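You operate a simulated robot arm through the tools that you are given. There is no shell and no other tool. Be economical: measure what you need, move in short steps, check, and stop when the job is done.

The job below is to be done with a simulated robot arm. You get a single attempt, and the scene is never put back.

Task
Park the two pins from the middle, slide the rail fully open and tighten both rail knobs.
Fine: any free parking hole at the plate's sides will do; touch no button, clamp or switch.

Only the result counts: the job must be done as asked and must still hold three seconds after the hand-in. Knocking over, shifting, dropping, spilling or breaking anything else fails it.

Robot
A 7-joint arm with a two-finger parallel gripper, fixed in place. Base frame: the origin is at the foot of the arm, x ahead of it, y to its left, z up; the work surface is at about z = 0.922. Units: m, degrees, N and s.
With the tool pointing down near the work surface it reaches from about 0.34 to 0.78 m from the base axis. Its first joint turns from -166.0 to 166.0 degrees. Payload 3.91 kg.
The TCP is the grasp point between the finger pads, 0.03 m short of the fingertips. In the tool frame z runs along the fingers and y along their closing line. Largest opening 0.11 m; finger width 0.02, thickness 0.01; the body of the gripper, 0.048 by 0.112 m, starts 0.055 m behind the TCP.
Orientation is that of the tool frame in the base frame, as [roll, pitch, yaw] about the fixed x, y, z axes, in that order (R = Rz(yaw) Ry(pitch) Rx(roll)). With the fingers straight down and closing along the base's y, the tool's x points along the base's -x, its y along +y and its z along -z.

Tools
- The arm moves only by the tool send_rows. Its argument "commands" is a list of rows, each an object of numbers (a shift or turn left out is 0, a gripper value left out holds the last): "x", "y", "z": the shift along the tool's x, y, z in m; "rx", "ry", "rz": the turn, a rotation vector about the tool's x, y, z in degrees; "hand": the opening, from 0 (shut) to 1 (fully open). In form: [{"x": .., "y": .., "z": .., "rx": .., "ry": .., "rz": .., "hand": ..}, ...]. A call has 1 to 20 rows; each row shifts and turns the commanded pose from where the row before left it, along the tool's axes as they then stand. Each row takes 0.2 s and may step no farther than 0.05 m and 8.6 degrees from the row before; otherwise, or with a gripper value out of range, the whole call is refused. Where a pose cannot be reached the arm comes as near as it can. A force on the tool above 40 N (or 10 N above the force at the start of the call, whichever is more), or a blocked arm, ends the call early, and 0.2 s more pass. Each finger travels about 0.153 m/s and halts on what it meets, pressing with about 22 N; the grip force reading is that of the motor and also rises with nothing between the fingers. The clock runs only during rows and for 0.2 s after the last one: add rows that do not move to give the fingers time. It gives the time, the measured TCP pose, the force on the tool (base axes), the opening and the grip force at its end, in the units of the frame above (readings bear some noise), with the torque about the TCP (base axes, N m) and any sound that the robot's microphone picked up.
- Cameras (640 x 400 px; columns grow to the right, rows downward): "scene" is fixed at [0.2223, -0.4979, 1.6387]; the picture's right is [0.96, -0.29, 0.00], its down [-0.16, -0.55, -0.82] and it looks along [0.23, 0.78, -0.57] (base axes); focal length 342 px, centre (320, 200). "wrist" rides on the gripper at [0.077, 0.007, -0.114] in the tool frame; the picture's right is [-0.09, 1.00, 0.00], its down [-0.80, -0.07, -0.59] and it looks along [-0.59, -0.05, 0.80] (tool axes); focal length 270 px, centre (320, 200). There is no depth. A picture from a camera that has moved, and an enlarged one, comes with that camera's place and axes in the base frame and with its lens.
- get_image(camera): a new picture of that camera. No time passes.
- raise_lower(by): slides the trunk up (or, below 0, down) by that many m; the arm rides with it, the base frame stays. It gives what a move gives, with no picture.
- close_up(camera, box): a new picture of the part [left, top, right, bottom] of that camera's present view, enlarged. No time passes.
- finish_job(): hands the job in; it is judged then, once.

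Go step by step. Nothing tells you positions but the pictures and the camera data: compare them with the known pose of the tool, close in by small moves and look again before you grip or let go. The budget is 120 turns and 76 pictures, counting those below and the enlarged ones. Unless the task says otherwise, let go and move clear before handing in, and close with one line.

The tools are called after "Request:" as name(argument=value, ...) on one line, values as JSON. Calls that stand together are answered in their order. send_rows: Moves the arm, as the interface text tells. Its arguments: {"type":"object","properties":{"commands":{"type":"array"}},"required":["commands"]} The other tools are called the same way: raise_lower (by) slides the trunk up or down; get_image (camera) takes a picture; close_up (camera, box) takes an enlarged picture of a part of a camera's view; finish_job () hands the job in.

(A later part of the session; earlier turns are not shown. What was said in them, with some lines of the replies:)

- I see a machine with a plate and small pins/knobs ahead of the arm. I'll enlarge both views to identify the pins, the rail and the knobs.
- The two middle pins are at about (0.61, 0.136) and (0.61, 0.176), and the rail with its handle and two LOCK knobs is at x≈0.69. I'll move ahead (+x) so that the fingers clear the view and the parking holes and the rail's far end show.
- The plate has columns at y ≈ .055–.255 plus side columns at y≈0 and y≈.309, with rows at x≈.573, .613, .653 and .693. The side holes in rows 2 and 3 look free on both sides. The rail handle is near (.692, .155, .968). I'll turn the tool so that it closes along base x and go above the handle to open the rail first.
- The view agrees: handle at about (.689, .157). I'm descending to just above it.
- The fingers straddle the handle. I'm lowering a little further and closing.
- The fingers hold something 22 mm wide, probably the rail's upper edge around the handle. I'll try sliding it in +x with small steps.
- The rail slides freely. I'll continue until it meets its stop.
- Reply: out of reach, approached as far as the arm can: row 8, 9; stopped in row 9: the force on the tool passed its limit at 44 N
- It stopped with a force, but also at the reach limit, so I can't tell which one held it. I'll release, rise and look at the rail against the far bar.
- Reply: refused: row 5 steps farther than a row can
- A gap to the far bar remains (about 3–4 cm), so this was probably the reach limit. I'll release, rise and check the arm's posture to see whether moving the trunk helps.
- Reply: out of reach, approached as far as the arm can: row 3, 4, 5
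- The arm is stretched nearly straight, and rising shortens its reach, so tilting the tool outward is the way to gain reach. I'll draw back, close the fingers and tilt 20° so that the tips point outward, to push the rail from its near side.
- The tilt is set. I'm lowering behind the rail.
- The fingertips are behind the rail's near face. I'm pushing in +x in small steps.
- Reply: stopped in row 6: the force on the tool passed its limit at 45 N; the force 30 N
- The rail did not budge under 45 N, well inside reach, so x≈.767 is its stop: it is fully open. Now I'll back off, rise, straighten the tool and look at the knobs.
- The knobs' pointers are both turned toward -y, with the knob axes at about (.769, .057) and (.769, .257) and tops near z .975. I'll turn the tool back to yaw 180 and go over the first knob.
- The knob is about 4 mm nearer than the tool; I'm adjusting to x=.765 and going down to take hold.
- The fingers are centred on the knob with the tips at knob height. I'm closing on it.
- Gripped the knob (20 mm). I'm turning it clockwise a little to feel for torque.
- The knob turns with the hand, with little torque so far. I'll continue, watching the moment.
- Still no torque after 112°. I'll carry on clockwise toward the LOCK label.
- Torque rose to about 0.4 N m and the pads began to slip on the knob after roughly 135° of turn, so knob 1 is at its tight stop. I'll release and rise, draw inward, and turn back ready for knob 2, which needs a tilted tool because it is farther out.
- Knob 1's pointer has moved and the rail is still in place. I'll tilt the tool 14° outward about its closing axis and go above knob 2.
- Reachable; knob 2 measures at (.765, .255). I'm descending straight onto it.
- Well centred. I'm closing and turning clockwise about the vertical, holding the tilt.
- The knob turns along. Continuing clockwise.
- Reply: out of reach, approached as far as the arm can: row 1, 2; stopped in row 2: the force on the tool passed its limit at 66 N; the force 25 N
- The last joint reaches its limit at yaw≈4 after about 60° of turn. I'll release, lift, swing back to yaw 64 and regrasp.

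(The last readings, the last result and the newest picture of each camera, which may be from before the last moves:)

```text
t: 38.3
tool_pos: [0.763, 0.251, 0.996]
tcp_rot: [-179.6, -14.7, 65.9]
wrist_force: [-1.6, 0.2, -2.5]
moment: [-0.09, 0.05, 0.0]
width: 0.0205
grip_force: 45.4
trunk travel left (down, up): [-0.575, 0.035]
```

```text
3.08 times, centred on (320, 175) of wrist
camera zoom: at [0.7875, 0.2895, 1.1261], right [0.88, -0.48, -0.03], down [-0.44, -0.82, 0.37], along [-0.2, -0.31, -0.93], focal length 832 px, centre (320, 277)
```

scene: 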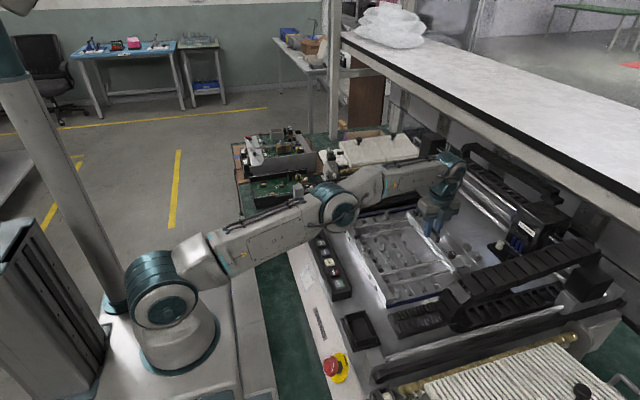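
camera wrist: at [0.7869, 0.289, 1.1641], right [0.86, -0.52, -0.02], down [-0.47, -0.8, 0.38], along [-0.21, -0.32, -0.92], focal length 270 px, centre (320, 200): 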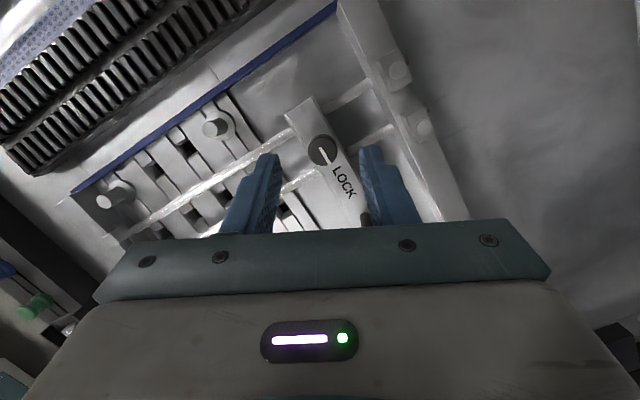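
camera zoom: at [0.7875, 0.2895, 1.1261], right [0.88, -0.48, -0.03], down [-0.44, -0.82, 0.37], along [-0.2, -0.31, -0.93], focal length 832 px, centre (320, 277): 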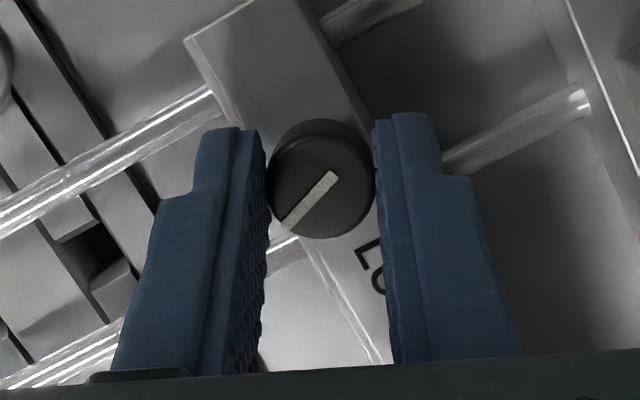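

Regrasped. I'm turning clockwise again, stopping short of the joint limit.

Request:
send_rows(commands=[{"rx": -2.03, "rz": 7.74, "y": -0.0008}, {"rx": -2.03, "rz": 7.74, "y": -0.0008}, {"rx": -2.03, "rz": 7.74, "y": -0.0008}, {}])

Request:
send_rows(commands=[{"rx": -2.03, "rz": 7.74, "y": -0.0008}, {"rx": -2.03, "rz": 7.74, "y": -0.0008}, {"rx": -2.03, "rz": 7.74, "y": -0.0008}, {"rx": -1, "rz": 3.87, "y": -0.0004}, {}])

Request:
close_up(camera="wrist", box=[240, 110, 400, 240])

```text
t: 39.3
tool_pos: [0.7606, 0.2536, 0.9962]
tcp_rot: [-179.7, -14.5, 42.0]
wrist_force: [0.9, 3.1, -3.6]
moment: [0.64, -0.66, -0.02]
width: 0.0201
grip_force: 45.5
trunk travel left (down, up): [-0.575, 0.035]
```

```text
t: 40.5
tool_pos: [0.7595, 0.2534, 0.9957]
tcp_rot: [-179.7, -14.4, 13.9]
wrist_force: [1.4, 3.0, -1.8]
moment: [0.04, 0.0, 0.06]
width: 0.0203
grip_force: 45.0
trunk travel left (down, up): [-0.575, 0.035]
```

```text
3.08 times, centred on (320, 175) of wrist
camera zoom: at [0.8058, 0.2577, 1.1261], right [0.16, -0.99, -0.02], down [-0.91, -0.15, 0.38], along [-0.38, -0.04, -0.93], focal length 832 px, centre (320, 277)
```

zoom: 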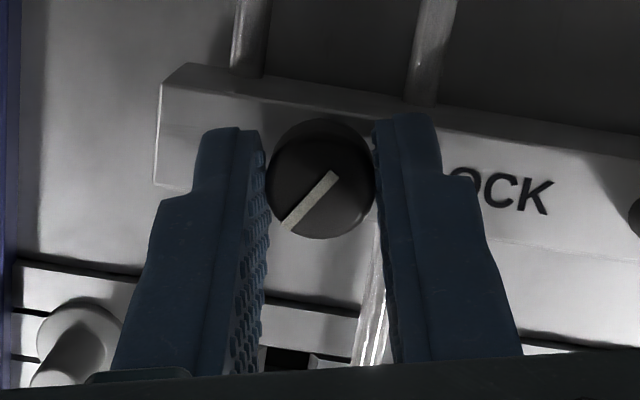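

About 112° turned, with no firm torque yet. One more regrasp to finish.

Request:
send_rows(commands=[{"hand": 0.42}, {}, {"z": -0.03}, {"rx": 1.94, "rz": -7.76, "y": 0.0008}, {"rx": 1.94, "rz": -7.76, "y": 0.0008}, {"rx": 1.94, "rz": -7.76, "y": 0.0008}, {"rx": 1.94, "rz": -7.76, "y": 0.0008}, {"rx": 1.94, "rz": -7.76, "y": 0.0008}, {"rx": 1.94, "rz": -7.76, "y": 0.0008}, {"rx": 0.6, "rz": -2, "y": 0.0002}, {}])

```text
t: 42.9
tool_pos: [0.7549, 0.2476, 1.0251]
tcp_rot: [-180.0, -14.4, 64.2]
wrist_force: [-0.3, 0.0, 0.2]
moment: [0.03, 0.02, 0.02]
width: 0.0462
grip_force: 0.1
trunk travel left (down, up): [-0.575, 0.035]
```

Request:
send_rows(commands=[{"z": 0.0, "y": 0.0059}, {"z": 0.015, "x": -0.0008}, {"z": 0.0145, "x": -0.0007}, {"hand": 0.0}, {}, {}])

Request:
send_rows(commands=[{"rx": -2.0, "rz": 7.74, "y": -0.0008}, {"rx": -2.0, "rz": 7.74, "y": -0.0008}, {"rx": -2.0, "rz": 7.74, "y": -0.0008}, {}])

Request:
send_rows(commands=[{"rx": -2.03, "rz": 7.74, "y": -0.0008}, {"rx": -2.03, "rz": 7.74, "y": -0.0008}, {"rx": -2.03, "rz": 7.74, "y": -0.0008}, {}])

Request:
close_up(camera="wrist", box=[240, 110, 400, 240])

```text
t: 44.3
tool_pos: [0.7619, 0.252, 0.9955]
tcp_rot: [180.0, -14.3, 64.1]
wrist_force: [-4.7, 0.3, -4.5]
moment: [-0.38, 0.37, 0.03]
width: 0.02
grip_force: 45.3
trunk travel left (down, up): [-0.575, 0.035]
```

```text
t: 45.3
tool_pos: [0.7626, 0.253, 0.9969]
tcp_rot: [180.0, -14.4, 40.0]
wrist_force: [-1.2, 0.2, -4.2]
moment: [0.05, 0.06, 0.26]
width: 0.0201
grip_force: 45.2
trunk travel left (down, up): [-0.575, 0.035]
```

```text
t: 46.3
tool_pos: [0.7612, 0.2537, 0.998]
tcp_rot: [179.8, -14.5, 16.0]
wrist_force: [1.3, -0.7, -1.9]
moment: [0.11, -0.12, 0.43]
width: 0.0202
grip_force: 44.8
trunk travel left (down, up): [-0.575, 0.035]
```

```text
3.08 times, centred on (320, 175) of wrist
camera zoom: at [0.8049, 0.2596, 1.127], right [0.19, -0.98, -0.02], down [-0.91, -0.19, 0.37], along [-0.37, -0.05, -0.93], focal length 832 px, centre (320, 277)
```

zoom: 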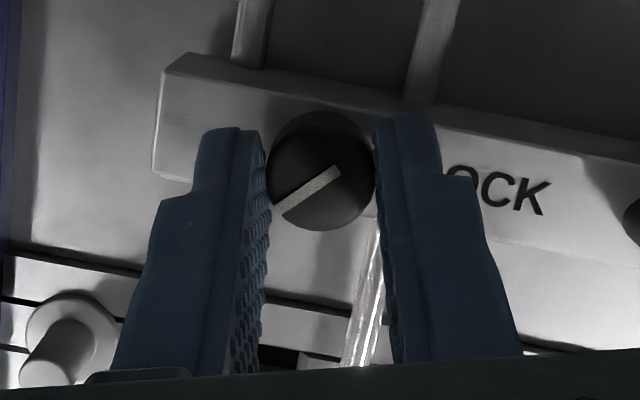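

Torque of 0.43 N m with the pads slipping: knob 2 is tight too. I'll release, rise, straighten, turn to yaw 90 and go over the middle pins.

Request:
send_rows(commands=[{"hand": 0.42}, {}, {"z": -0.04}, {"z": -0.03, "x": -0.01, "ry": -7.2}, {"ry": -7.2, "x": -0.04}, {"x": -0.04, "y": 0.02}, {"x": -0.04, "y": 0.02}, {"x": -0.03, "rz": -8}, {"rz": -8}, {"rz": -8}, {"rz": -8}, {"rz": -8}, {"rz": -8}, {"rz": -8}, {"rz": -8}, {"rz": -8}, {"rz": -2}, {}])

Request:
get_image(camera="wrist")

Request:
close_up(camera="scene", box=[340, 180, 500, 300])

```text
t: 50.1
tool_pos: [0.6017, 0.1666, 1.0574]
tcp_rot: [180.0, 0.1, 90.0]
wrist_force: [-0.2, 0.3, 0.6]
moment: [0.0, 0.01, 0.02]
width: 0.0459
grip_force: 0.1
trunk travel left (down, up): [-0.575, 0.035]
```

```text
31 pictures are left
camera wrist: at [0.6066, 0.2436, 1.1711], right [1.0, -0.09, 0.0], down [-0.07, -0.8, 0.6], along [-0.05, -0.59, -0.8], focal length 270 px, centre (320, 200)
```

wrist: 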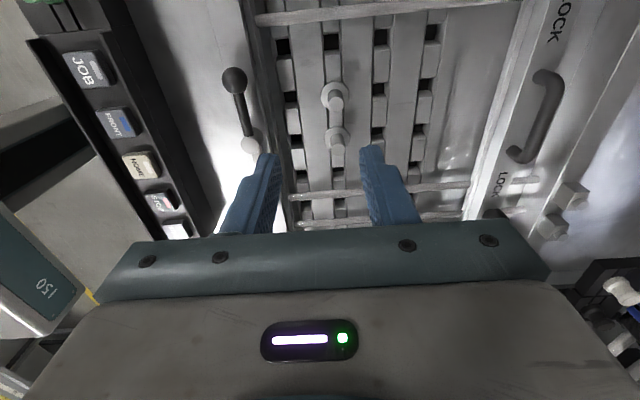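

```text
3.33 times, centred on (420, 240) of scene
camera zoom: at [0.2223, -0.4979, 1.6387], right [0.96, -0.29, 0.0], down [-0.16, -0.55, -0.82], along [0.23, 0.78, -0.57], focal length 1141 px, centre (-13, 67)
```

zoom: 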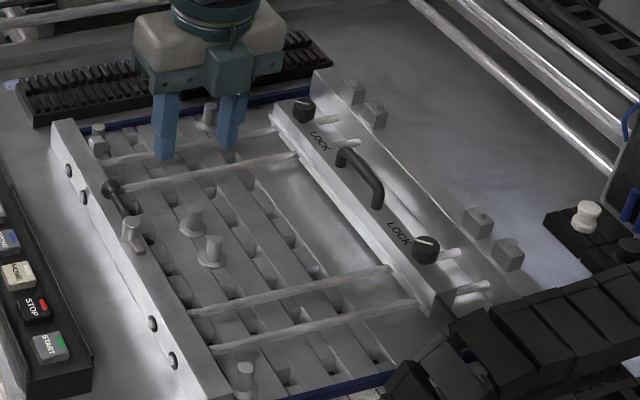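

Request:
close_up(camera="wrist", box=[280, 60, 400, 170])

```text
3.64 times, centred on (340, 115) of wrist
camera zoom: at [0.6066, 0.2436, 1.1711], right [1.0, -0.09, 0.0], down [-0.07, -0.8, 0.6], along [-0.05, -0.59, -0.8], focal length 983 px, centre (247, 509)
```

zoom: 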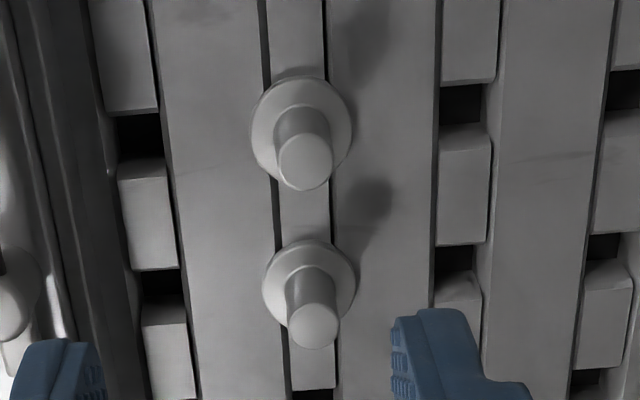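

Pins measured at (.614, .176) and (.614, .137), tops z≈.953. I'm going down on the first (y=.176).

Request:
send_rows(commands=[{"x": 0.0094, "y": 0.0123, "hand": 0.32}, {"z": 0.04}, {"z": 0.03}, {"z": 0.01}, {}])

Request:
get_image(camera="wrist")

Request:
close_up(camera="scene", box=[360, 200, 420, 260])

```text
t: 51.3
tool_pos: [0.6142, 0.1762, 0.9755]
tcp_rot: [179.9, 0.2, 90.1]
wrist_force: [-0.3, -0.9, 0.2]
moment: [0.01, -0.02, 0.04]
width: 0.0352
grip_force: 0.1
trunk travel left (down, up): [-0.575, 0.035]
```

```text
28 pictures are left
camera wrist: at [0.6188, 0.2534, 1.09], right [1.0, -0.09, 0.0], down [-0.07, -0.8, 0.6], along [-0.05, -0.59, -0.8], focal length 270 px, centre (320, 200)
```

wrist: 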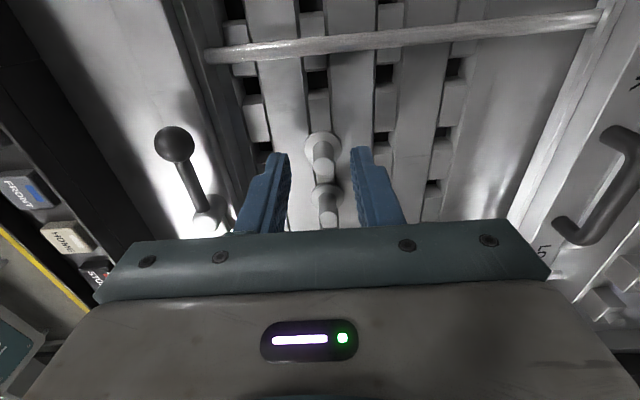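

```text
6.67 times, centred on (390, 230) of scene
camera zoom: at [0.2223, -0.4979, 1.6387], right [0.96, -0.29, 0.0], down [-0.16, -0.55, -0.82], along [0.23, 0.78, -0.57], focal length 2283 px, centre (-147, 0)
```

zoom: 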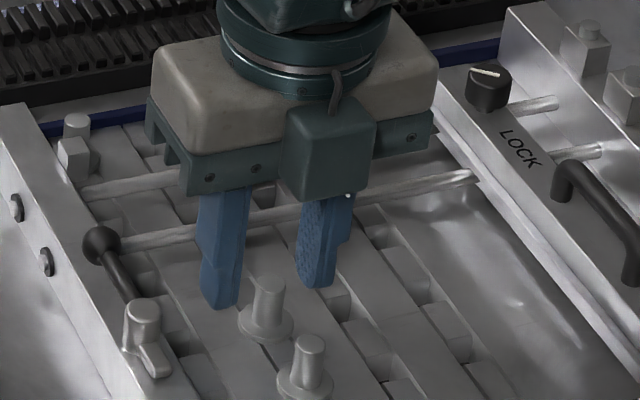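

The pin lies between the pads. I'm lowering to just above the flange and closing.

Request:
send_rows(commands=[{"z": 0.0095, "x": -0.001}, {"hand": 0.0}, {}, {}])

Request:
close_up(camera="wrist", box=[260, 110, 380, 230])

```text
t: 52.3
tool_pos: [0.6139, 0.1747, 0.9671]
tcp_rot: [179.8, 0.3, 90.0]
wrist_force: [4.2, 1.1, 0.2]
moment: [0.03, -0.21, -0.01]
width: 0.0115
grip_force: 21.7
trunk travel left (down, up): [-0.575, 0.035]
```

```text
3.33 times, centred on (320, 170) of wrist
camera zoom: at [0.6194, 0.2521, 1.0811], right [1.0, -0.09, 0.0], down [-0.07, -0.8, 0.6], along [-0.05, -0.59, -0.8], focal length 901 px, centre (320, 300)
```

zoom: 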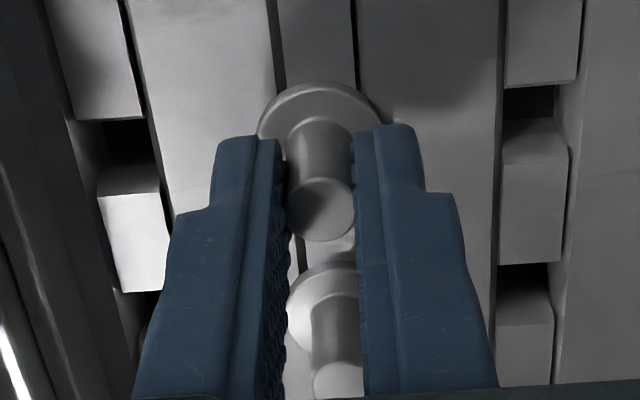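

Gripped at 11.5 mm. I'm lifting gently.

Request:
send_rows(commands=[{"z": -0.005}, {"z": -0.01}, {"z": -0.02}, {"z": -0.03}, {}])

Request:
get_image(camera="wrist")

Request:
close_up(camera="scene", box=[360, 180, 440, 260])

```text
t: 53.5
tool_pos: [0.6119, 0.1763, 1.0327]
tcp_rot: [179.9, 0.2, 90.1]
wrist_force: [-0.2, -0.5, 0.0]
moment: [-0.02, -0.01, -0.04]
width: 0.0004
grip_force: 21.9
trunk travel left (down, up): [-0.575, 0.035]
```

```text
25 pictures are left
camera wrist: at [0.6177, 0.253, 1.1467], right [1.0, -0.09, 0.0], down [-0.07, -0.8, 0.6], along [-0.05, -0.59, -0.8], focal length 270 px, centre (320, 200)
```

wrist: 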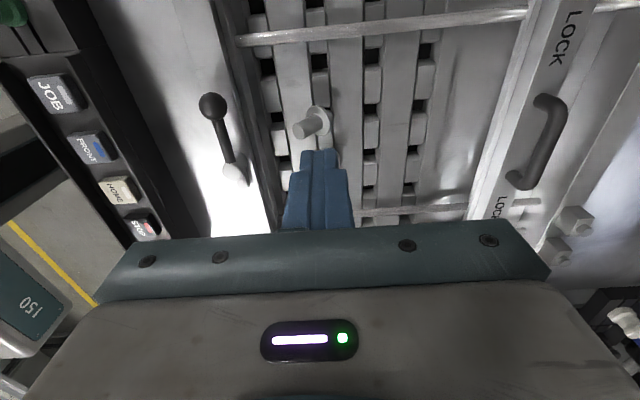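

```text
5.00 times, centred on (400, 220) of scene
camera zoom: at [0.2223, -0.4979, 1.6387], right [0.96, -0.29, 0.0], down [-0.16, -0.55, -0.82], along [0.23, 0.78, -0.57], focal length 1712 px, centre (-80, 100)
```

zoom: 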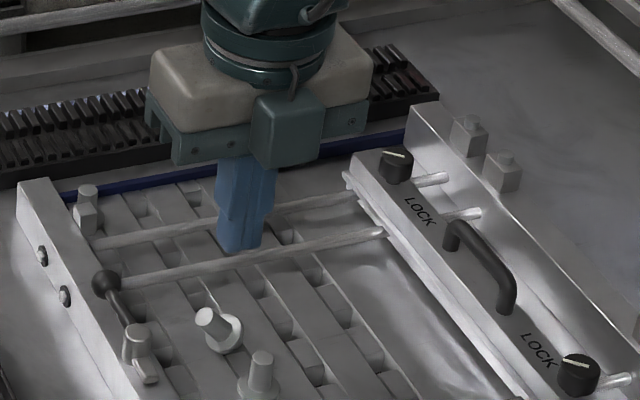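

The pin slipped out and now leans, still in or on its hole. I'll look closely before regripping.

Request:
close_up(camera="wrist", box=[275, 80, 365, 170])

Request:
close_up(camera="scene", box=[380, 225, 430, 265])

```text
4.44 times, centred on (320, 125) of wrist
camera zoom: at [0.6177, 0.253, 1.1467], right [1.0, -0.09, 0.0], down [-0.07, -0.8, 0.6], along [-0.05, -0.59, -0.8], focal length 1201 px, centre (320, 533)
```

zoom: 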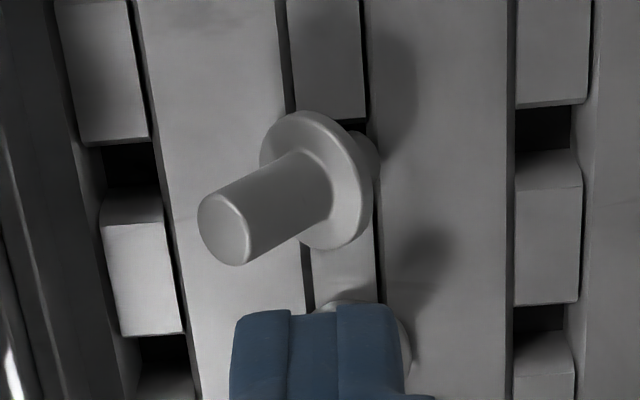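

```text
10.00 times, centred on (405, 245) of scene
camera zoom: at [0.2223, -0.4979, 1.6387], right [0.96, -0.29, 0.0], down [-0.16, -0.55, -0.82], along [0.23, 0.78, -0.57], focal length 3424 px, centre (-530, -250)
```

zoom: 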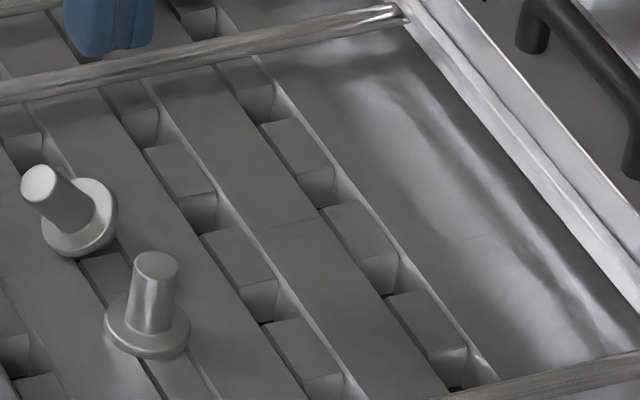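

The pin leans about 50° toward -x with its peg still in the hole. I'll open wide along x, lower around it and close: the pads will stand it upright and grip it, and I'll give the grip more time.

Request:
send_rows(commands=[{"y": 0.002, "hand": 0.66}, {}, {}, {"z": 0.03}, {"z": 0.02}, {"z": 0.01}, {"z": 0.006}, {"z": 0.003}, {}])

Request:
get_image(camera="wrist")

```text
t: 55.5
tool_pos: [0.615, 0.1739, 0.9636]
tcp_rot: [179.9, 0.2, 90.2]
wrist_force: [0.1, -0.6, 0.9]
moment: [-0.01, -0.02, 0.03]
width: 0.0726
grip_force: 0.0
trunk travel left (down, up): [-0.575, 0.035]
```

```text
21 pictures are left
camera wrist: at [0.6207, 0.252, 1.0774], right [1.0, -0.09, 0.0], down [-0.07, -0.8, 0.6], along [-0.05, -0.59, -0.8], focal length 270 px, centre (320, 200)
```

wrist: 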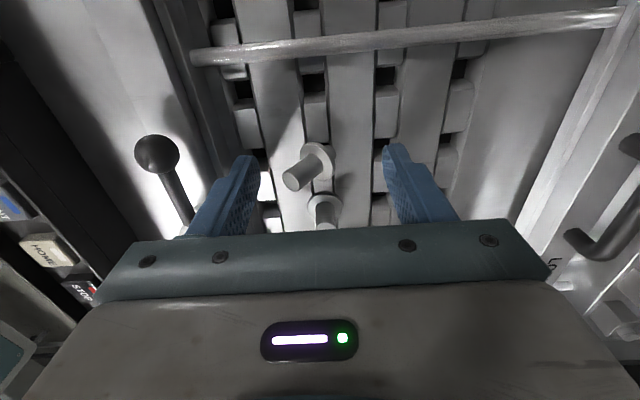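

The leaning pin is between the pads. I'm closing slowly.

Request:
send_rows(commands=[{"hand": 0.5}, {"hand": 0.4}, {"hand": 0.3}, {"hand": 0.22}, {"hand": 0.15}, {"hand": 0.0}, {}, {}, {}])

Request:
close_up(camera="wrist", box=[260, 110, 380, 230])

```text
t: 57.5
tool_pos: [0.6151, 0.1757, 0.9647]
tcp_rot: [179.9, 0.3, 90.1]
wrist_force: [-1.6, 1.6, 0.3]
moment: [0.03, 0.05, 0.01]
width: 0.0227
grip_force: 22.1
trunk travel left (down, up): [-0.575, 0.035]
```

```text
3.33 times, centred on (320, 170) of wrist
camera zoom: at [0.6205, 0.2521, 1.0776], right [1.0, -0.09, 0.0], down [-0.07, -0.8, 0.6], along [-0.05, -0.59, -0.8], focal length 901 px, centre (320, 300)
```

zoom: 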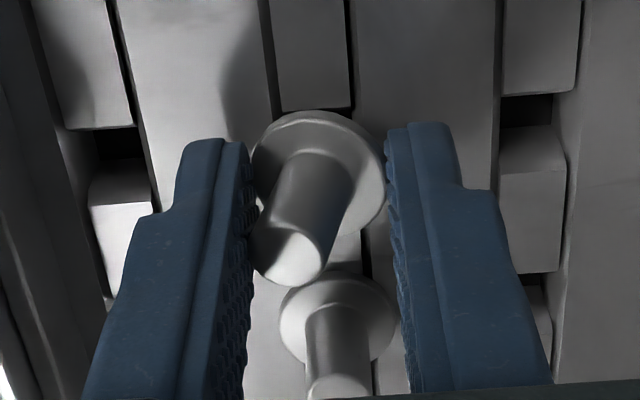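

The pads are now catching the flange rim with the pin nearly upright. I'll ease open slightly, rise 8 mm and close on the shaft only.

Request:
send_rows(commands=[{"hand": 0.25}, {}, {"z": -0.004}, {"z": -0.004}, {"hand": 0.15}, {"hand": 0.0}, {}, {}, {}])

Request:
close_up(camera="wrist", box=[260, 110, 380, 230])

```text
t: 59.5
tool_pos: [0.6149, 0.1749, 0.9717]
tcp_rot: [179.9, 0.2, 90.1]
wrist_force: [-0.2, -0.4, 0.4]
moment: [0.0, -0.02, -0.01]
width: 0.0116
grip_force: 22.2
trunk travel left (down, up): [-0.575, 0.035]
```

```text
3.33 times, centred on (320, 170) of wrist
camera zoom: at [0.6208, 0.2514, 1.0853], right [1.0, -0.09, 0.0], down [-0.07, -0.8, 0.6], along [-0.05, -0.59, -0.8], focal length 901 px, centre (320, 300)
```

zoom: 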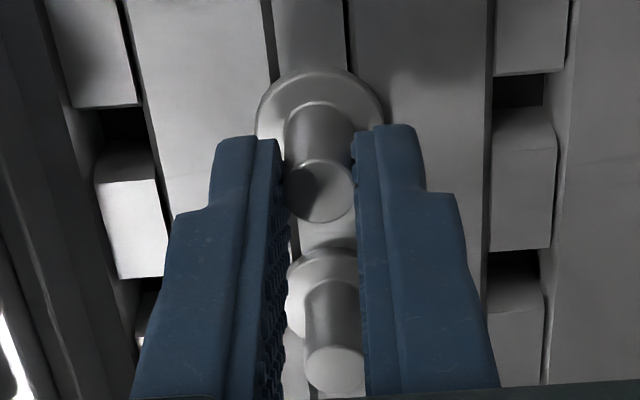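

Upright again. I'll open a hair, go 7 mm deeper for a fuller hold, close with waiting time and lift slowly.

Request:
send_rows(commands=[{"hand": 0.17}, {}, {"z": 0.004}, {"z": 0.003}, {"hand": 0.0}, {}, {}, {}, {}])

Request:
send_rows(commands=[{"z": -0.001}, {"z": -0.001}, {"z": -0.001}])

Request:
send_rows(commands=[{"z": -0.002}, {"z": -0.002}, {"z": -0.002}])

Request:
close_up(camera="wrist", box=[260, 110, 380, 230])

```text
t: 61.5
tool_pos: [0.615, 0.1749, 0.9641]
tcp_rot: [-180.0, 0.3, 90.0]
wrist_force: [1.5, 1.4, 2.8]
moment: [0.01, -0.02, 0.01]
width: 0.012
grip_force: 21.9
trunk travel left (down, up): [-0.575, 0.035]
```

```text
t: 62.3
tool_pos: [0.6153, 0.174, 0.9675]
tcp_rot: [179.9, 0.2, 90.2]
wrist_force: [0.1, 0.1, 0.1]
moment: [-0.01, 0.0, -0.01]
width: 0.0117
grip_force: 22.4
trunk travel left (down, up): [-0.575, 0.035]
```

```text
t: 63.1
tool_pos: [0.6159, 0.1749, 0.9741]
tcp_rot: [179.9, 0.2, 90.1]
wrist_force: [0.2, -0.2, -0.3]
moment: [0.02, -0.01, -0.02]
width: 0.012
grip_force: 21.5
trunk travel left (down, up): [-0.575, 0.035]
```

```text
3.33 times, centred on (320, 170) of wrist
camera zoom: at [0.621, 0.2515, 1.0874], right [1.0, -0.09, 0.0], down [-0.07, -0.8, 0.6], along [-0.05, -0.59, -0.8], focal length 901 px, centre (320, 300)
```

zoom: 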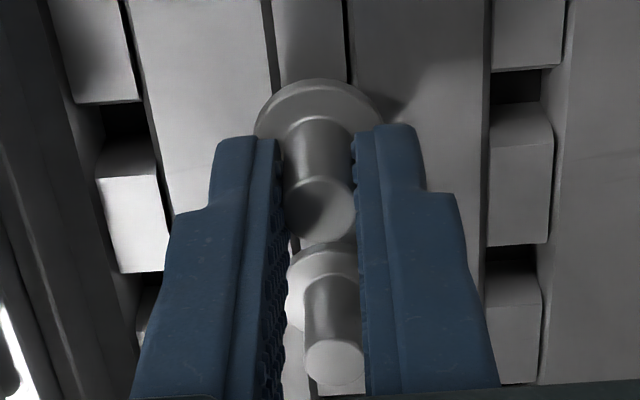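

The pin rises with the hand. I'll continue slowly.

Request:
send_rows(commands=[{"z": -0.003}, {"z": -0.003}, {"z": -0.004}, {"z": -0.005}, {"z": -0.005}, {"z": -0.006}, {"z": -0.006}])

Request:
close_up(camera="wrist", box=[260, 110, 380, 230])

```text
t: 64.7
tool_pos: [0.6139, 0.1767, 1.006]
tcp_rot: [179.9, 0.2, 90.1]
wrist_force: [0.1, 1.3, -0.1]
moment: [-0.02, -0.04, -0.03]
width: 0.0118
grip_force: 22.0
trunk travel left (down, up): [-0.575, 0.035]
```

```text
3.33 times, centred on (320, 170) of wrist
camera zoom: at [0.6201, 0.2533, 1.1201], right [1.0, -0.09, 0.0], down [-0.07, -0.8, 0.6], along [-0.05, -0.59, -0.8], focal length 901 px, centre (320, 300)
```

zoom: 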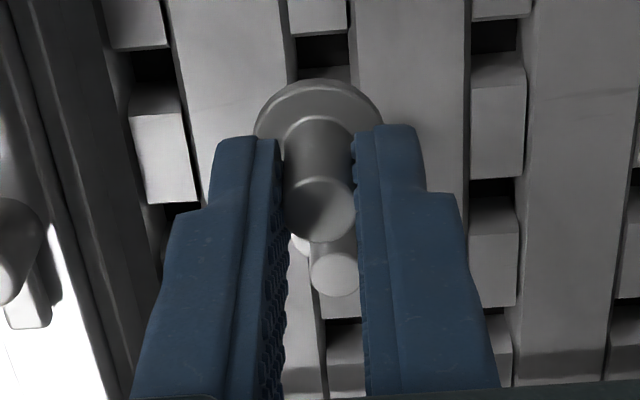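

The pin is out and held upright. I'll raise a little more and carry it +0.134 m in y to over the right-hand parking hole of the same row, then look.

Request:
send_rows(commands=[{"z": -0.01}, {"z": -0.01}, {"x": 0.01}, {"x": 0.02}, {"x": 0.03}, {"x": 0.03}, {"x": 0.02}, {"x": 0.014}, {"x": 0.01}, {}, {}])

Request:
get_image(camera="wrist")

Request:
close_up(camera="scene", box=[360, 170, 440, 250])

```text
t: 67.1
tool_pos: [0.6157, 0.3109, 1.0245]
tcp_rot: [179.9, 0.2, 90.1]
wrist_force: [0.2, -0.5, -0.8]
moment: [0.0, -0.01, 0.02]
width: 0.0116
grip_force: 22.3
trunk travel left (down, up): [-0.575, 0.035]
```

```text
16 pictures are left
camera wrist: at [0.622, 0.3872, 1.1388], right [1.0, -0.09, 0.0], down [-0.07, -0.8, 0.6], along [-0.05, -0.59, -0.8], focal length 270 px, centre (320, 200)
```

wrist: 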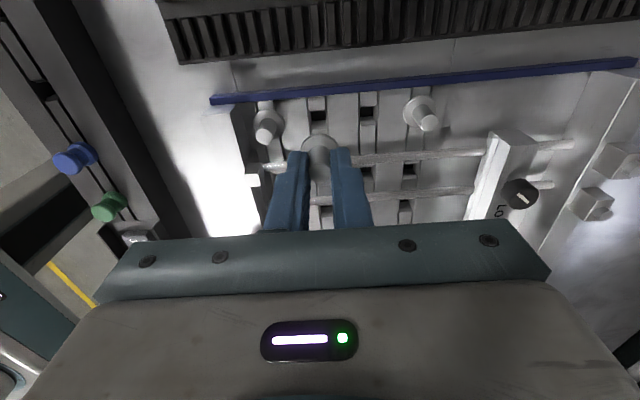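

```text
5.00 times, centred on (400, 210) of scene
camera zoom: at [0.2223, -0.4979, 1.6387], right [0.96, -0.29, 0.0], down [-0.16, -0.55, -0.82], along [0.23, 0.78, -0.57], focal length 1712 px, centre (-80, 150)
```

zoom: 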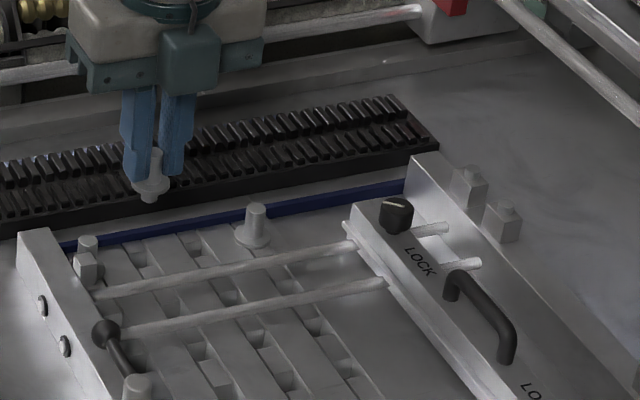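

Request:
close_up(camera="wrist", box=[250, 80, 450, 200])

```text
3.20 times, centred on (350, 140) of wrist
camera zoom: at [0.622, 0.3872, 1.1388], right [1.0, -0.09, 0.0], down [-0.07, -0.8, 0.6], along [-0.05, -0.59, -0.8], focal length 865 px, centre (224, 392)
```

zoom: 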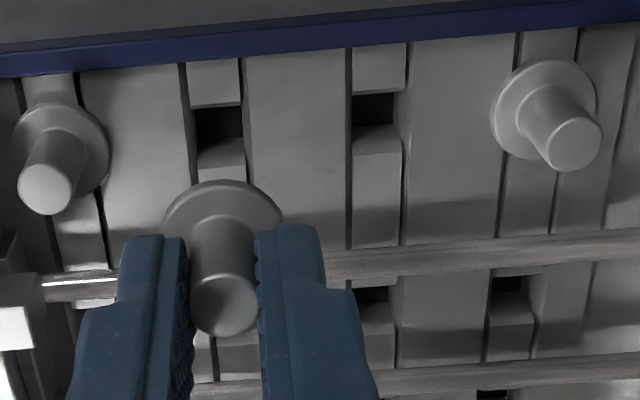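

The parking hole is visible directly below: x≈.6144, y≈.309. I'll trim slightly and lower in small steps, watching the force.

Request:
send_rows(commands=[{"x": -0.0005}, {"z": 0.015}, {"z": 0.015}, {"z": 0.005}, {}, {}])

Request:
close_up(camera="wrist", box=[250, 80, 450, 200])

```text
t: 68.5
tool_pos: [0.6156, 0.3075, 0.9899]
tcp_rot: [179.9, 0.0, 90.1]
wrist_force: [0.2, 0.5, -0.7]
moment: [-0.03, 0.03, 0.0]
width: 0.0117
grip_force: 22.5
trunk travel left (down, up): [-0.575, 0.035]
```

```text
3.20 times, centred on (350, 140) of wrist
camera zoom: at [0.6214, 0.3852, 1.1044], right [1.0, -0.09, 0.0], down [-0.07, -0.8, 0.6], along [-0.05, -0.59, -0.8], focal length 865 px, centre (224, 392)
```

zoom: 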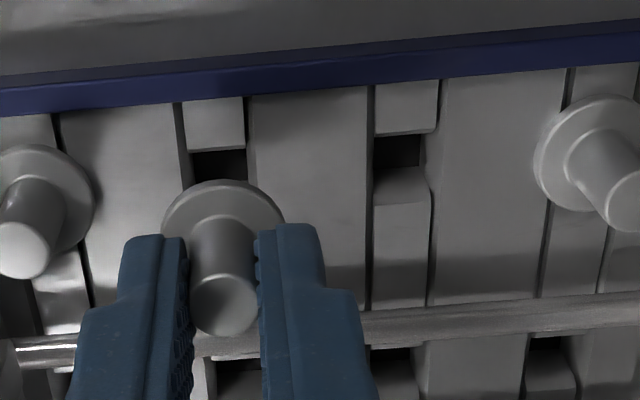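

Alignment agrees with the parked pins' column. I'm lowering in small steps.

Request:
send_rows(commands=[{"z": 0.005}, {"z": 0.004}, {"z": 0.003}, {"z": 0.003}, {"z": 0.003}, {}])

```text
t: 69.9
tool_pos: [0.6167, 0.3076, 0.9711]
tcp_rot: [179.9, 0.3, 90.0]
wrist_force: [-0.7, -0.5, 0.0]
moment: [0.0, 0.02, -0.02]
width: 0.012
grip_force: 22.1
trunk travel left (down, up): [-0.575, 0.035]
```

Request:
send_rows(commands=[{"z": 0.002}, {"z": 0.002}, {"z": 0.002}, {}])

Request:
close_up(camera="wrist", box=[250, 80, 450, 200])

```text
t: 70.9
tool_pos: [0.6151, 0.3084, 0.9654]
tcp_rot: [179.9, 0.1, 90.1]
wrist_force: [-0.3, -0.5, -0.9]
moment: [0.0, 0.01, -0.02]
width: 0.0118
grip_force: 22.6
trunk travel left (down, up): [-0.575, 0.035]
```

```text
3.20 times, centred on (350, 140) of wrist
camera zoom: at [0.6206, 0.3849, 1.0798], right [1.0, -0.09, 0.0], down [-0.07, -0.8, 0.6], along [-0.05, -0.59, -0.8], focal length 865 px, centre (224, 392)
```

zoom: 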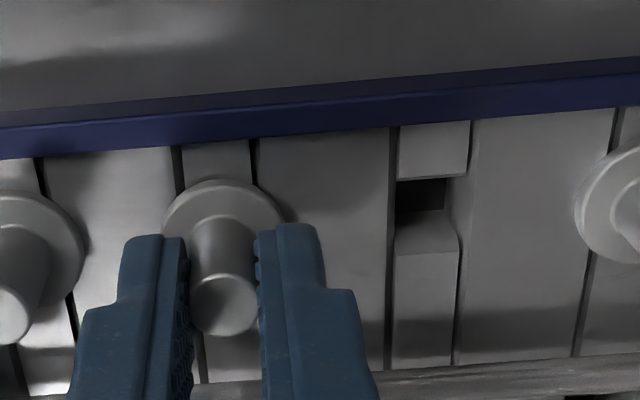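

Nearly seated, level with the neighbouring pins. I'll press a last couple of mm, then let go with a small opening and rise.

Request:
send_rows(commands=[{"z": 0.001}, {"z": 0.001}, {}])

Request:
send_rows(commands=[{"hand": 0.19}, {}, {"z": -0.01}, {"z": -0.02}, {"z": -0.03}, {"z": -0.03}, {}])

Request:
close_up(camera="wrist", box=[230, 80, 450, 200])

```text
t: 71.7
tool_pos: [0.6158, 0.3083, 0.9651]
tcp_rot: [179.8, 0.1, 90.1]
wrist_force: [-0.4, -0.1, 3.2]
moment: [-0.06, 0.07, -0.02]
width: 0.0119
grip_force: 21.8
trunk travel left (down, up): [-0.575, 0.035]
```

```text
t: 73.3
tool_pos: [0.6178, 0.309, 1.0554]
tcp_rot: [180.0, 0.2, 90.2]
wrist_force: [-0.6, -0.2, 0.2]
moment: [-0.04, 0.0, -0.01]
width: 0.0211
grip_force: 0.0
trunk travel left (down, up): [-0.575, 0.035]
```

```text
2.91 times, centred on (340, 140) of wrist
camera zoom: at [0.6231, 0.3853, 1.1684], right [1.0, -0.09, 0.0], down [-0.07, -0.8, 0.6], along [-0.05, -0.59, -0.8], focal length 786 px, centre (262, 374)
```

zoom: 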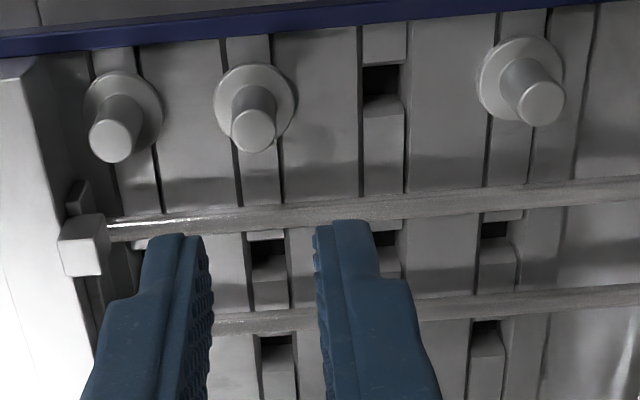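

The first pin is parked. Now the second pin at (.614, ~.1355): I'll move above and look.

Request:
send_rows(commands=[{"x": -0.045, "y": -0.0015, "hand": 0.3}, {"x": -0.045}, {"x": -0.045}, {"x": -0.0385}, {}, {"z": 0.04}, {"z": 0.03}, {}])

Request:
close_up(camera="wrist", box=[240, 100, 400, 240])

```text
t: 75.1
tool_pos: [0.6164, 0.1359, 0.9834]
tcp_rot: [180.0, 0.2, 90.1]
wrist_force: [-0.1, -0.3, 0.5]
moment: [-0.03, 0.01, 0.03]
width: 0.0332
grip_force: 0.0
trunk travel left (down, up): [-0.575, 0.035]
```

```text
2.86 times, centred on (320, 170) of wrist
camera zoom: at [0.6213, 0.2124, 1.0976], right [1.0, -0.09, 0.0], down [-0.07, -0.8, 0.6], along [-0.05, -0.59, -0.8], focal length 772 px, centre (320, 286)
```

zoom: 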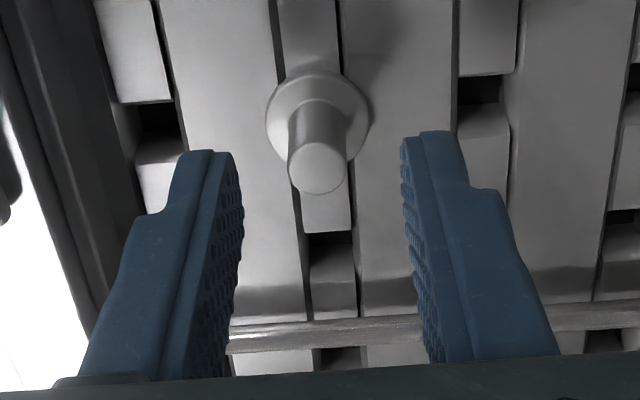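

Centred. I'm lowering fully, closing and lifting slowly.

Request:
send_rows(commands=[{"z": 0.01}, {"z": 0.006}, {"z": 0.003}, {}, {"hand": 0.15}, {"hand": 0.0}, {}, {}, {}, {}])

Request:
send_rows(commands=[{"z": -0.001}, {"z": -0.001}, {"z": -0.001}, {"z": -0.002}, {"z": -0.002}, {"z": -0.002}])

Request:
close_up(camera="wrist", box=[260, 110, 380, 230])

```text
t: 77.3
tool_pos: [0.616, 0.1351, 0.9639]
tcp_rot: [179.9, 0.2, 90.1]
wrist_force: [-0.8, 0.1, 0.1]
moment: [-0.01, 0.0, -0.02]
width: 0.0113
grip_force: 21.9
trunk travel left (down, up): [-0.575, 0.035]
```

```text
t: 78.7
tool_pos: [0.6151, 0.1345, 0.974]
tcp_rot: [179.9, 0.3, 90.1]
wrist_force: [-0.5, -0.2, -0.4]
moment: [-0.02, 0.02, -0.01]
width: 0.011
grip_force: 21.9
trunk travel left (down, up): [-0.575, 0.035]
```

```text
3.33 times, centred on (320, 170) of wrist
camera zoom: at [0.6201, 0.2119, 1.0881], right [1.0, -0.09, 0.0], down [-0.07, -0.8, 0.6], along [-0.05, -0.59, -0.8], focal length 901 px, centre (320, 300)
```

zoom: 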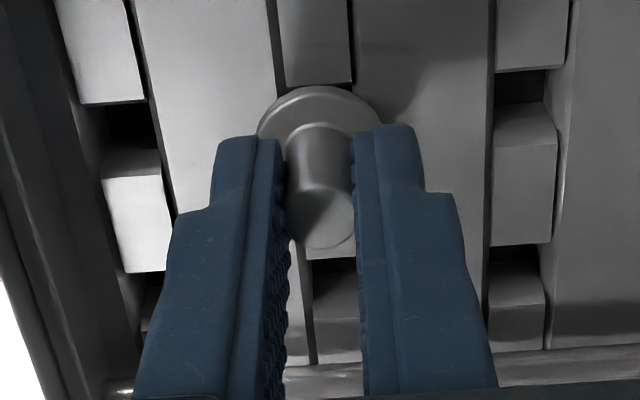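

Held and rising. I'll continue up and carry it -0.1345 m in y to the left parking hole of the same row.

Request:
send_rows(commands=[{"z": -0.003}, {"z": -0.003}, {"z": -0.004}, {"z": -0.005}, {"z": -0.006}, {"z": -0.01}, {"z": -0.01}, {"z": -0.01}, {"x": -0.01}, {"x": -0.02}, {"x": -0.03}, {"x": -0.03}, {"x": -0.025}, {"x": -0.0145}, {"x": -0.005}, {}, {"z": 0.015}, {"z": 0.015}, {"z": 0.005}, {}])

Request:
close_up(camera="wrist", box=[240, 80, 440, 200])

```text
t: 82.9
tool_pos: [0.6143, -0.0004, 0.9908]
tcp_rot: [179.8, 0.1, 90.1]
wrist_force: [-0.3, -0.2, -0.1]
moment: [0.01, 0.0, -0.02]
width: 0.0114
grip_force: 21.8
trunk travel left (down, up): [-0.575, 0.035]
```

```text
3.20 times, centred on (340, 140) of wrist
camera zoom: at [0.6197, 0.0771, 1.1051], right [1.0, -0.09, 0.0], down [-0.07, -0.8, 0.6], along [-0.05, -0.59, -0.8], focal length 865 px, centre (256, 392)
```

zoom: 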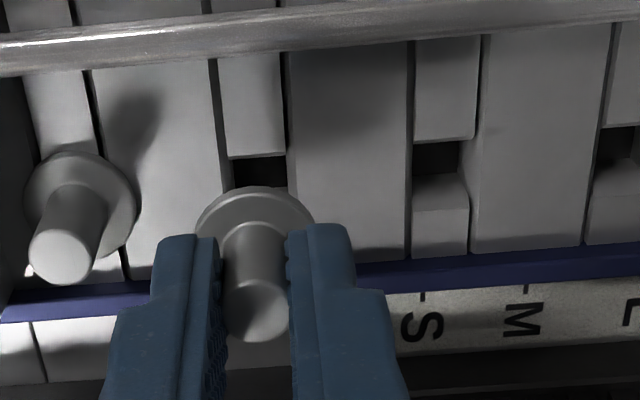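

The y alignment matches the parked pin's column; x seems about 1 mm short, so I'll trim that and lower in small steps.

Request:
send_rows(commands=[{"y": 0.0008}, {"z": 0.005}, {"z": 0.004}, {"z": 0.003}, {"z": 0.003}, {"z": 0.003}, {}])

Request:
send_rows(commands=[{"z": 0.002}, {"z": 0.002}, {"z": 0.002}, {}])

Request:
close_up(camera="wrist", box=[240, 80, 440, 200])

```text
t: 84.5
tool_pos: [0.6149, 0.0003, 0.9724]
tcp_rot: [180.0, 0.2, 90.0]
wrist_force: [-0.2, 0.6, -0.9]
moment: [0.02, 0.0, -0.01]
width: 0.0109
grip_force: 22.0
trunk travel left (down, up): [-0.575, 0.035]
```

```text
t: 85.5
tool_pos: [0.6166, -0.0005, 0.9658]
tcp_rot: [179.9, 0.2, 90.0]
wrist_force: [0.2, 0.0, -0.3]
moment: [-0.04, 0.0, 0.04]
width: 0.0116
grip_force: 22.0
trunk travel left (down, up): [-0.575, 0.035]
```

```text
3.20 times, centred on (340, 140) of wrist
camera zoom: at [0.6206, 0.0771, 1.0803], right [1.0, -0.09, 0.0], down [-0.07, -0.8, 0.6], along [-0.05, -0.59, -0.8], focal length 865 px, centre (256, 392)
```

zoom: 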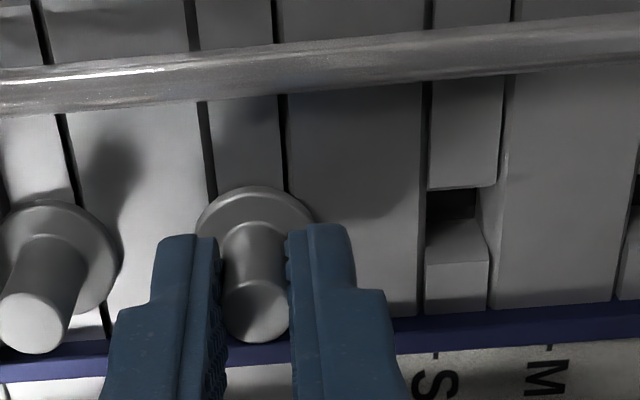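

No contact force and the pin is nearly seated. I'll press the last mm until contact, release with a small opening and rise.

Request:
send_rows(commands=[{"z": 0.001}, {"z": 0.001}, {"z": 0.0005}, {}])

Request:
send_rows(commands=[{"hand": 0.19}, {}, {"z": -0.01}, {"z": -0.02}, {"z": -0.03}, {"z": -0.04}, {"z": -0.04}, {}])

Request:
get_image(camera="wrist")

Request:
close_up(camera="scene", box=[340, 180, 500, 310])

```text
t: 86.5
tool_pos: [0.6148, -0.0001, 0.9644]
tcp_rot: [179.8, 0.3, 90.0]
wrist_force: [2.7, 0.5, 8.4]
moment: [-0.02, -0.06, 0.01]
width: 0.0112
grip_force: 21.9
trunk travel left (down, up): [-0.575, 0.035]
```

```text
t: 88.3
tool_pos: [0.6159, 0.002, 1.1031]
tcp_rot: [179.9, 0.1, 90.1]
wrist_force: [-0.5, 0.1, -0.1]
moment: [0.01, 0.0, 0.02]
width: 0.0206
grip_force: 0.0
trunk travel left (down, up): [-0.575, 0.035]
```

```text
6 pictures are left
camera wrist: at [0.6208, 0.0783, 1.2172], right [1.0, -0.09, 0.0], down [-0.07, -0.8, 0.6], along [-0.05, -0.59, -0.8], focal length 270 px, centre (320, 200)
```

wrist: 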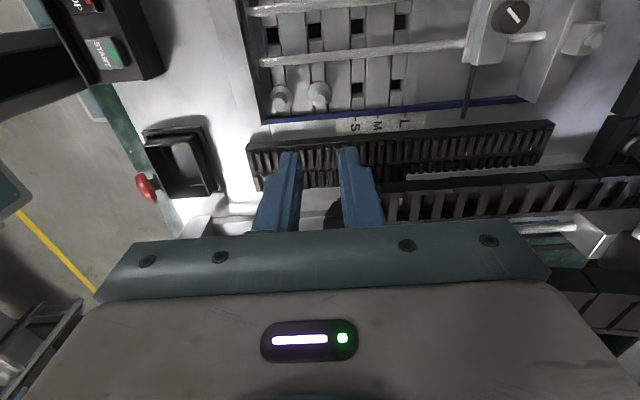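

```text
3.08 times, centred on (420, 245) of scene
camera zoom: at [0.2223, -0.4979, 1.6387], right [0.96, -0.29, 0.0], down [-0.16, -0.55, -0.82], along [0.23, 0.78, -0.57], focal length 1054 px, centre (12, 62)
```

zoom: 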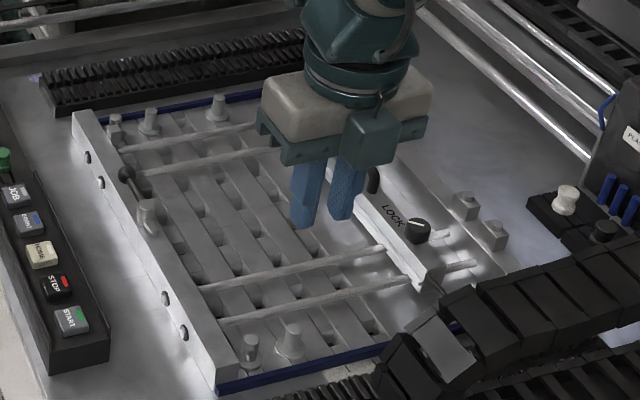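

Both pins are parked, and the knobs are tight. I want to be sure the rail did not creep back from its stop while I handled the knobs, so I'm comparing the same view as before.

Request:
close_up(camera="scene", box=[410, 190, 500, 280])

```text
4.44 times, centred on (455, 235) of scene
camera zoom: at [0.2223, -0.4979, 1.6387], right [0.96, -0.29, 0.0], down [-0.16, -0.55, -0.82], along [0.23, 0.78, -0.57], focal length 1522 px, centre (-280, 44)
```

zoom: 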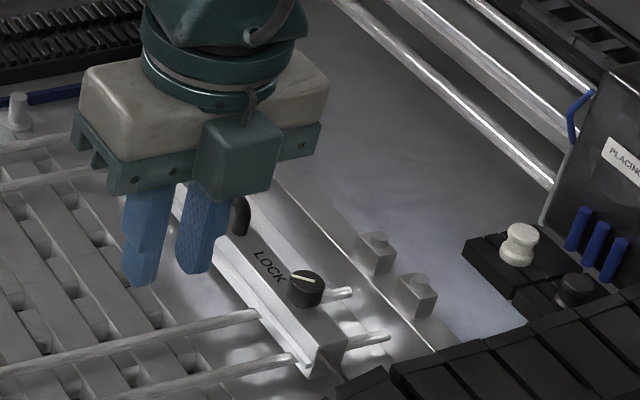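

Compared with the view before I handled the knobs, the rail seems to have crept back about 2 mm. I'll try pushing it again from its near side, exactly as before.

Request:
send_rows(commands=[{"x": 0.0375, "y": 0.0225, "z": 0.005, "hand": 0.0}, {"x": 0.0375, "y": 0.0225, "z": 0.005}, {"x": 0.0375, "y": 0.0225, "z": 0.005}, {"x": 0.0375, "y": 0.0225, "z": 0.005}, {"rx": -5}, {"rx": -5}, {"rx": -5}, {"rx": -4.2}, {}])

Request:
send_rows(commands=[{"z": 0.034, "y": -0.008}, {"z": 0.034, "y": -0.0085}, {"z": 0.033, "y": -0.0085}, {}])

```text
t: 90.3
tool_pos: [0.7039, 0.1509, 1.0847]
tcp_rot: [160.7, 0.1, 90.0]
wrist_force: [0.2, 0.9, -0.6]
moment: [0.0, 0.03, -0.01]
width: 0.0001
grip_force: 21.8
trunk travel left (down, up): [-0.575, 0.035]
```

```text
t: 91.3
tool_pos: [0.7152, 0.1497, 0.9818]
tcp_rot: [160.6, 0.1, 90.1]
wrist_force: [0.0, 0.8, -0.9]
moment: [0.02, 0.0, 0.0]
width: 0.0
grip_force: 21.8
trunk travel left (down, up): [-0.575, 0.035]
```

Request:
send_rows(commands=[{"z": 0.003, "y": -0.001}, {"y": 0.0094, "z": 0.0033}, {"y": 0.0047, "z": 0.00165}, {"y": 0.002, "z": 0.0007}, {"y": 0.002, "z": 0.0007}, {"y": 0.002, "z": 0.0007}, {"y": 0.002, "z": 0.0007}, {"y": 0.002, "z": 0.0007}, {"y": 0.002, "z": 0.0007}, {"y": 0.002, "z": 0.0007}, {"y": 0.002, "z": 0.0007}])

```text
t: 93.5
tool_pos: [0.7373, 0.1507, 0.9775]
tcp_rot: [161.4, 0.1, 90.1]
wrist_force: [-22.2, -2.7, 12.8]
moment: [-0.03, 0.36, -0.06]
width: 0.0
grip_force: 21.9
trunk travel left (down, up): [-0.575, 0.035]
stopped in row 11: the force on the tool passed its limit at 42 N (the readings are from after the stop); the commanded pose is now the measured one
```

It stopped at x=.7373, the same place (within a mm) as the stop found before. I'm backing off and comparing the view again.

Request:
send_rows(commands=[{"y": -0.015, "z": -0.005}, {"z": -0.045}, {"z": -0.045, "rx": 6}, {"z": -0.03, "rx": 6}, {"rx": 7.2}, {"y": -0.04, "x": -0.02}, {"y": -0.04, "x": -0.02, "hand": 0.4}, {}])

Request:
close_up(camera="scene", box=[410, 190, 500, 280])

```text
t: 95.3
tool_pos: [0.6096, 0.1086, 1.0901]
tcp_rot: [-179.5, 0.2, 90.0]
wrist_force: [0.2, 0.6, -0.8]
moment: [0.0, 0.01, -0.02]
width: 0.0437
grip_force: 0.1
trunk travel left (down, up): [-0.575, 0.035]
```

```text
4.44 times, centred on (455, 235) of scene
camera zoom: at [0.2223, -0.4979, 1.6387], right [0.96, -0.29, 0.0], down [-0.16, -0.55, -0.82], along [0.23, 0.78, -0.57], focal length 1522 px, centre (-280, 44)
```

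zoom: 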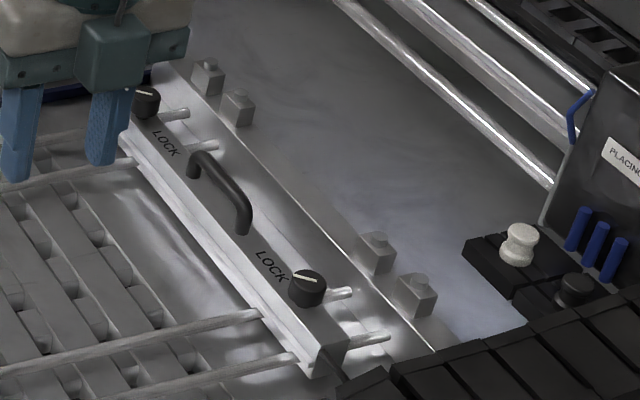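

The rail sits at its stop again (handle and label match the earlier fully open view), both knobs are turned tight, both pins are parked, and the hand is clear. I'm handing in.

Request:
finish_job()

```text
The job is handed in.
```

I parked the two middle pins in the side holes, slid the rail to its stop, tightened both rail knobs, and handed the job in; one pin slipped in the gripper and leaned in its hole before I stood it up and parked it.
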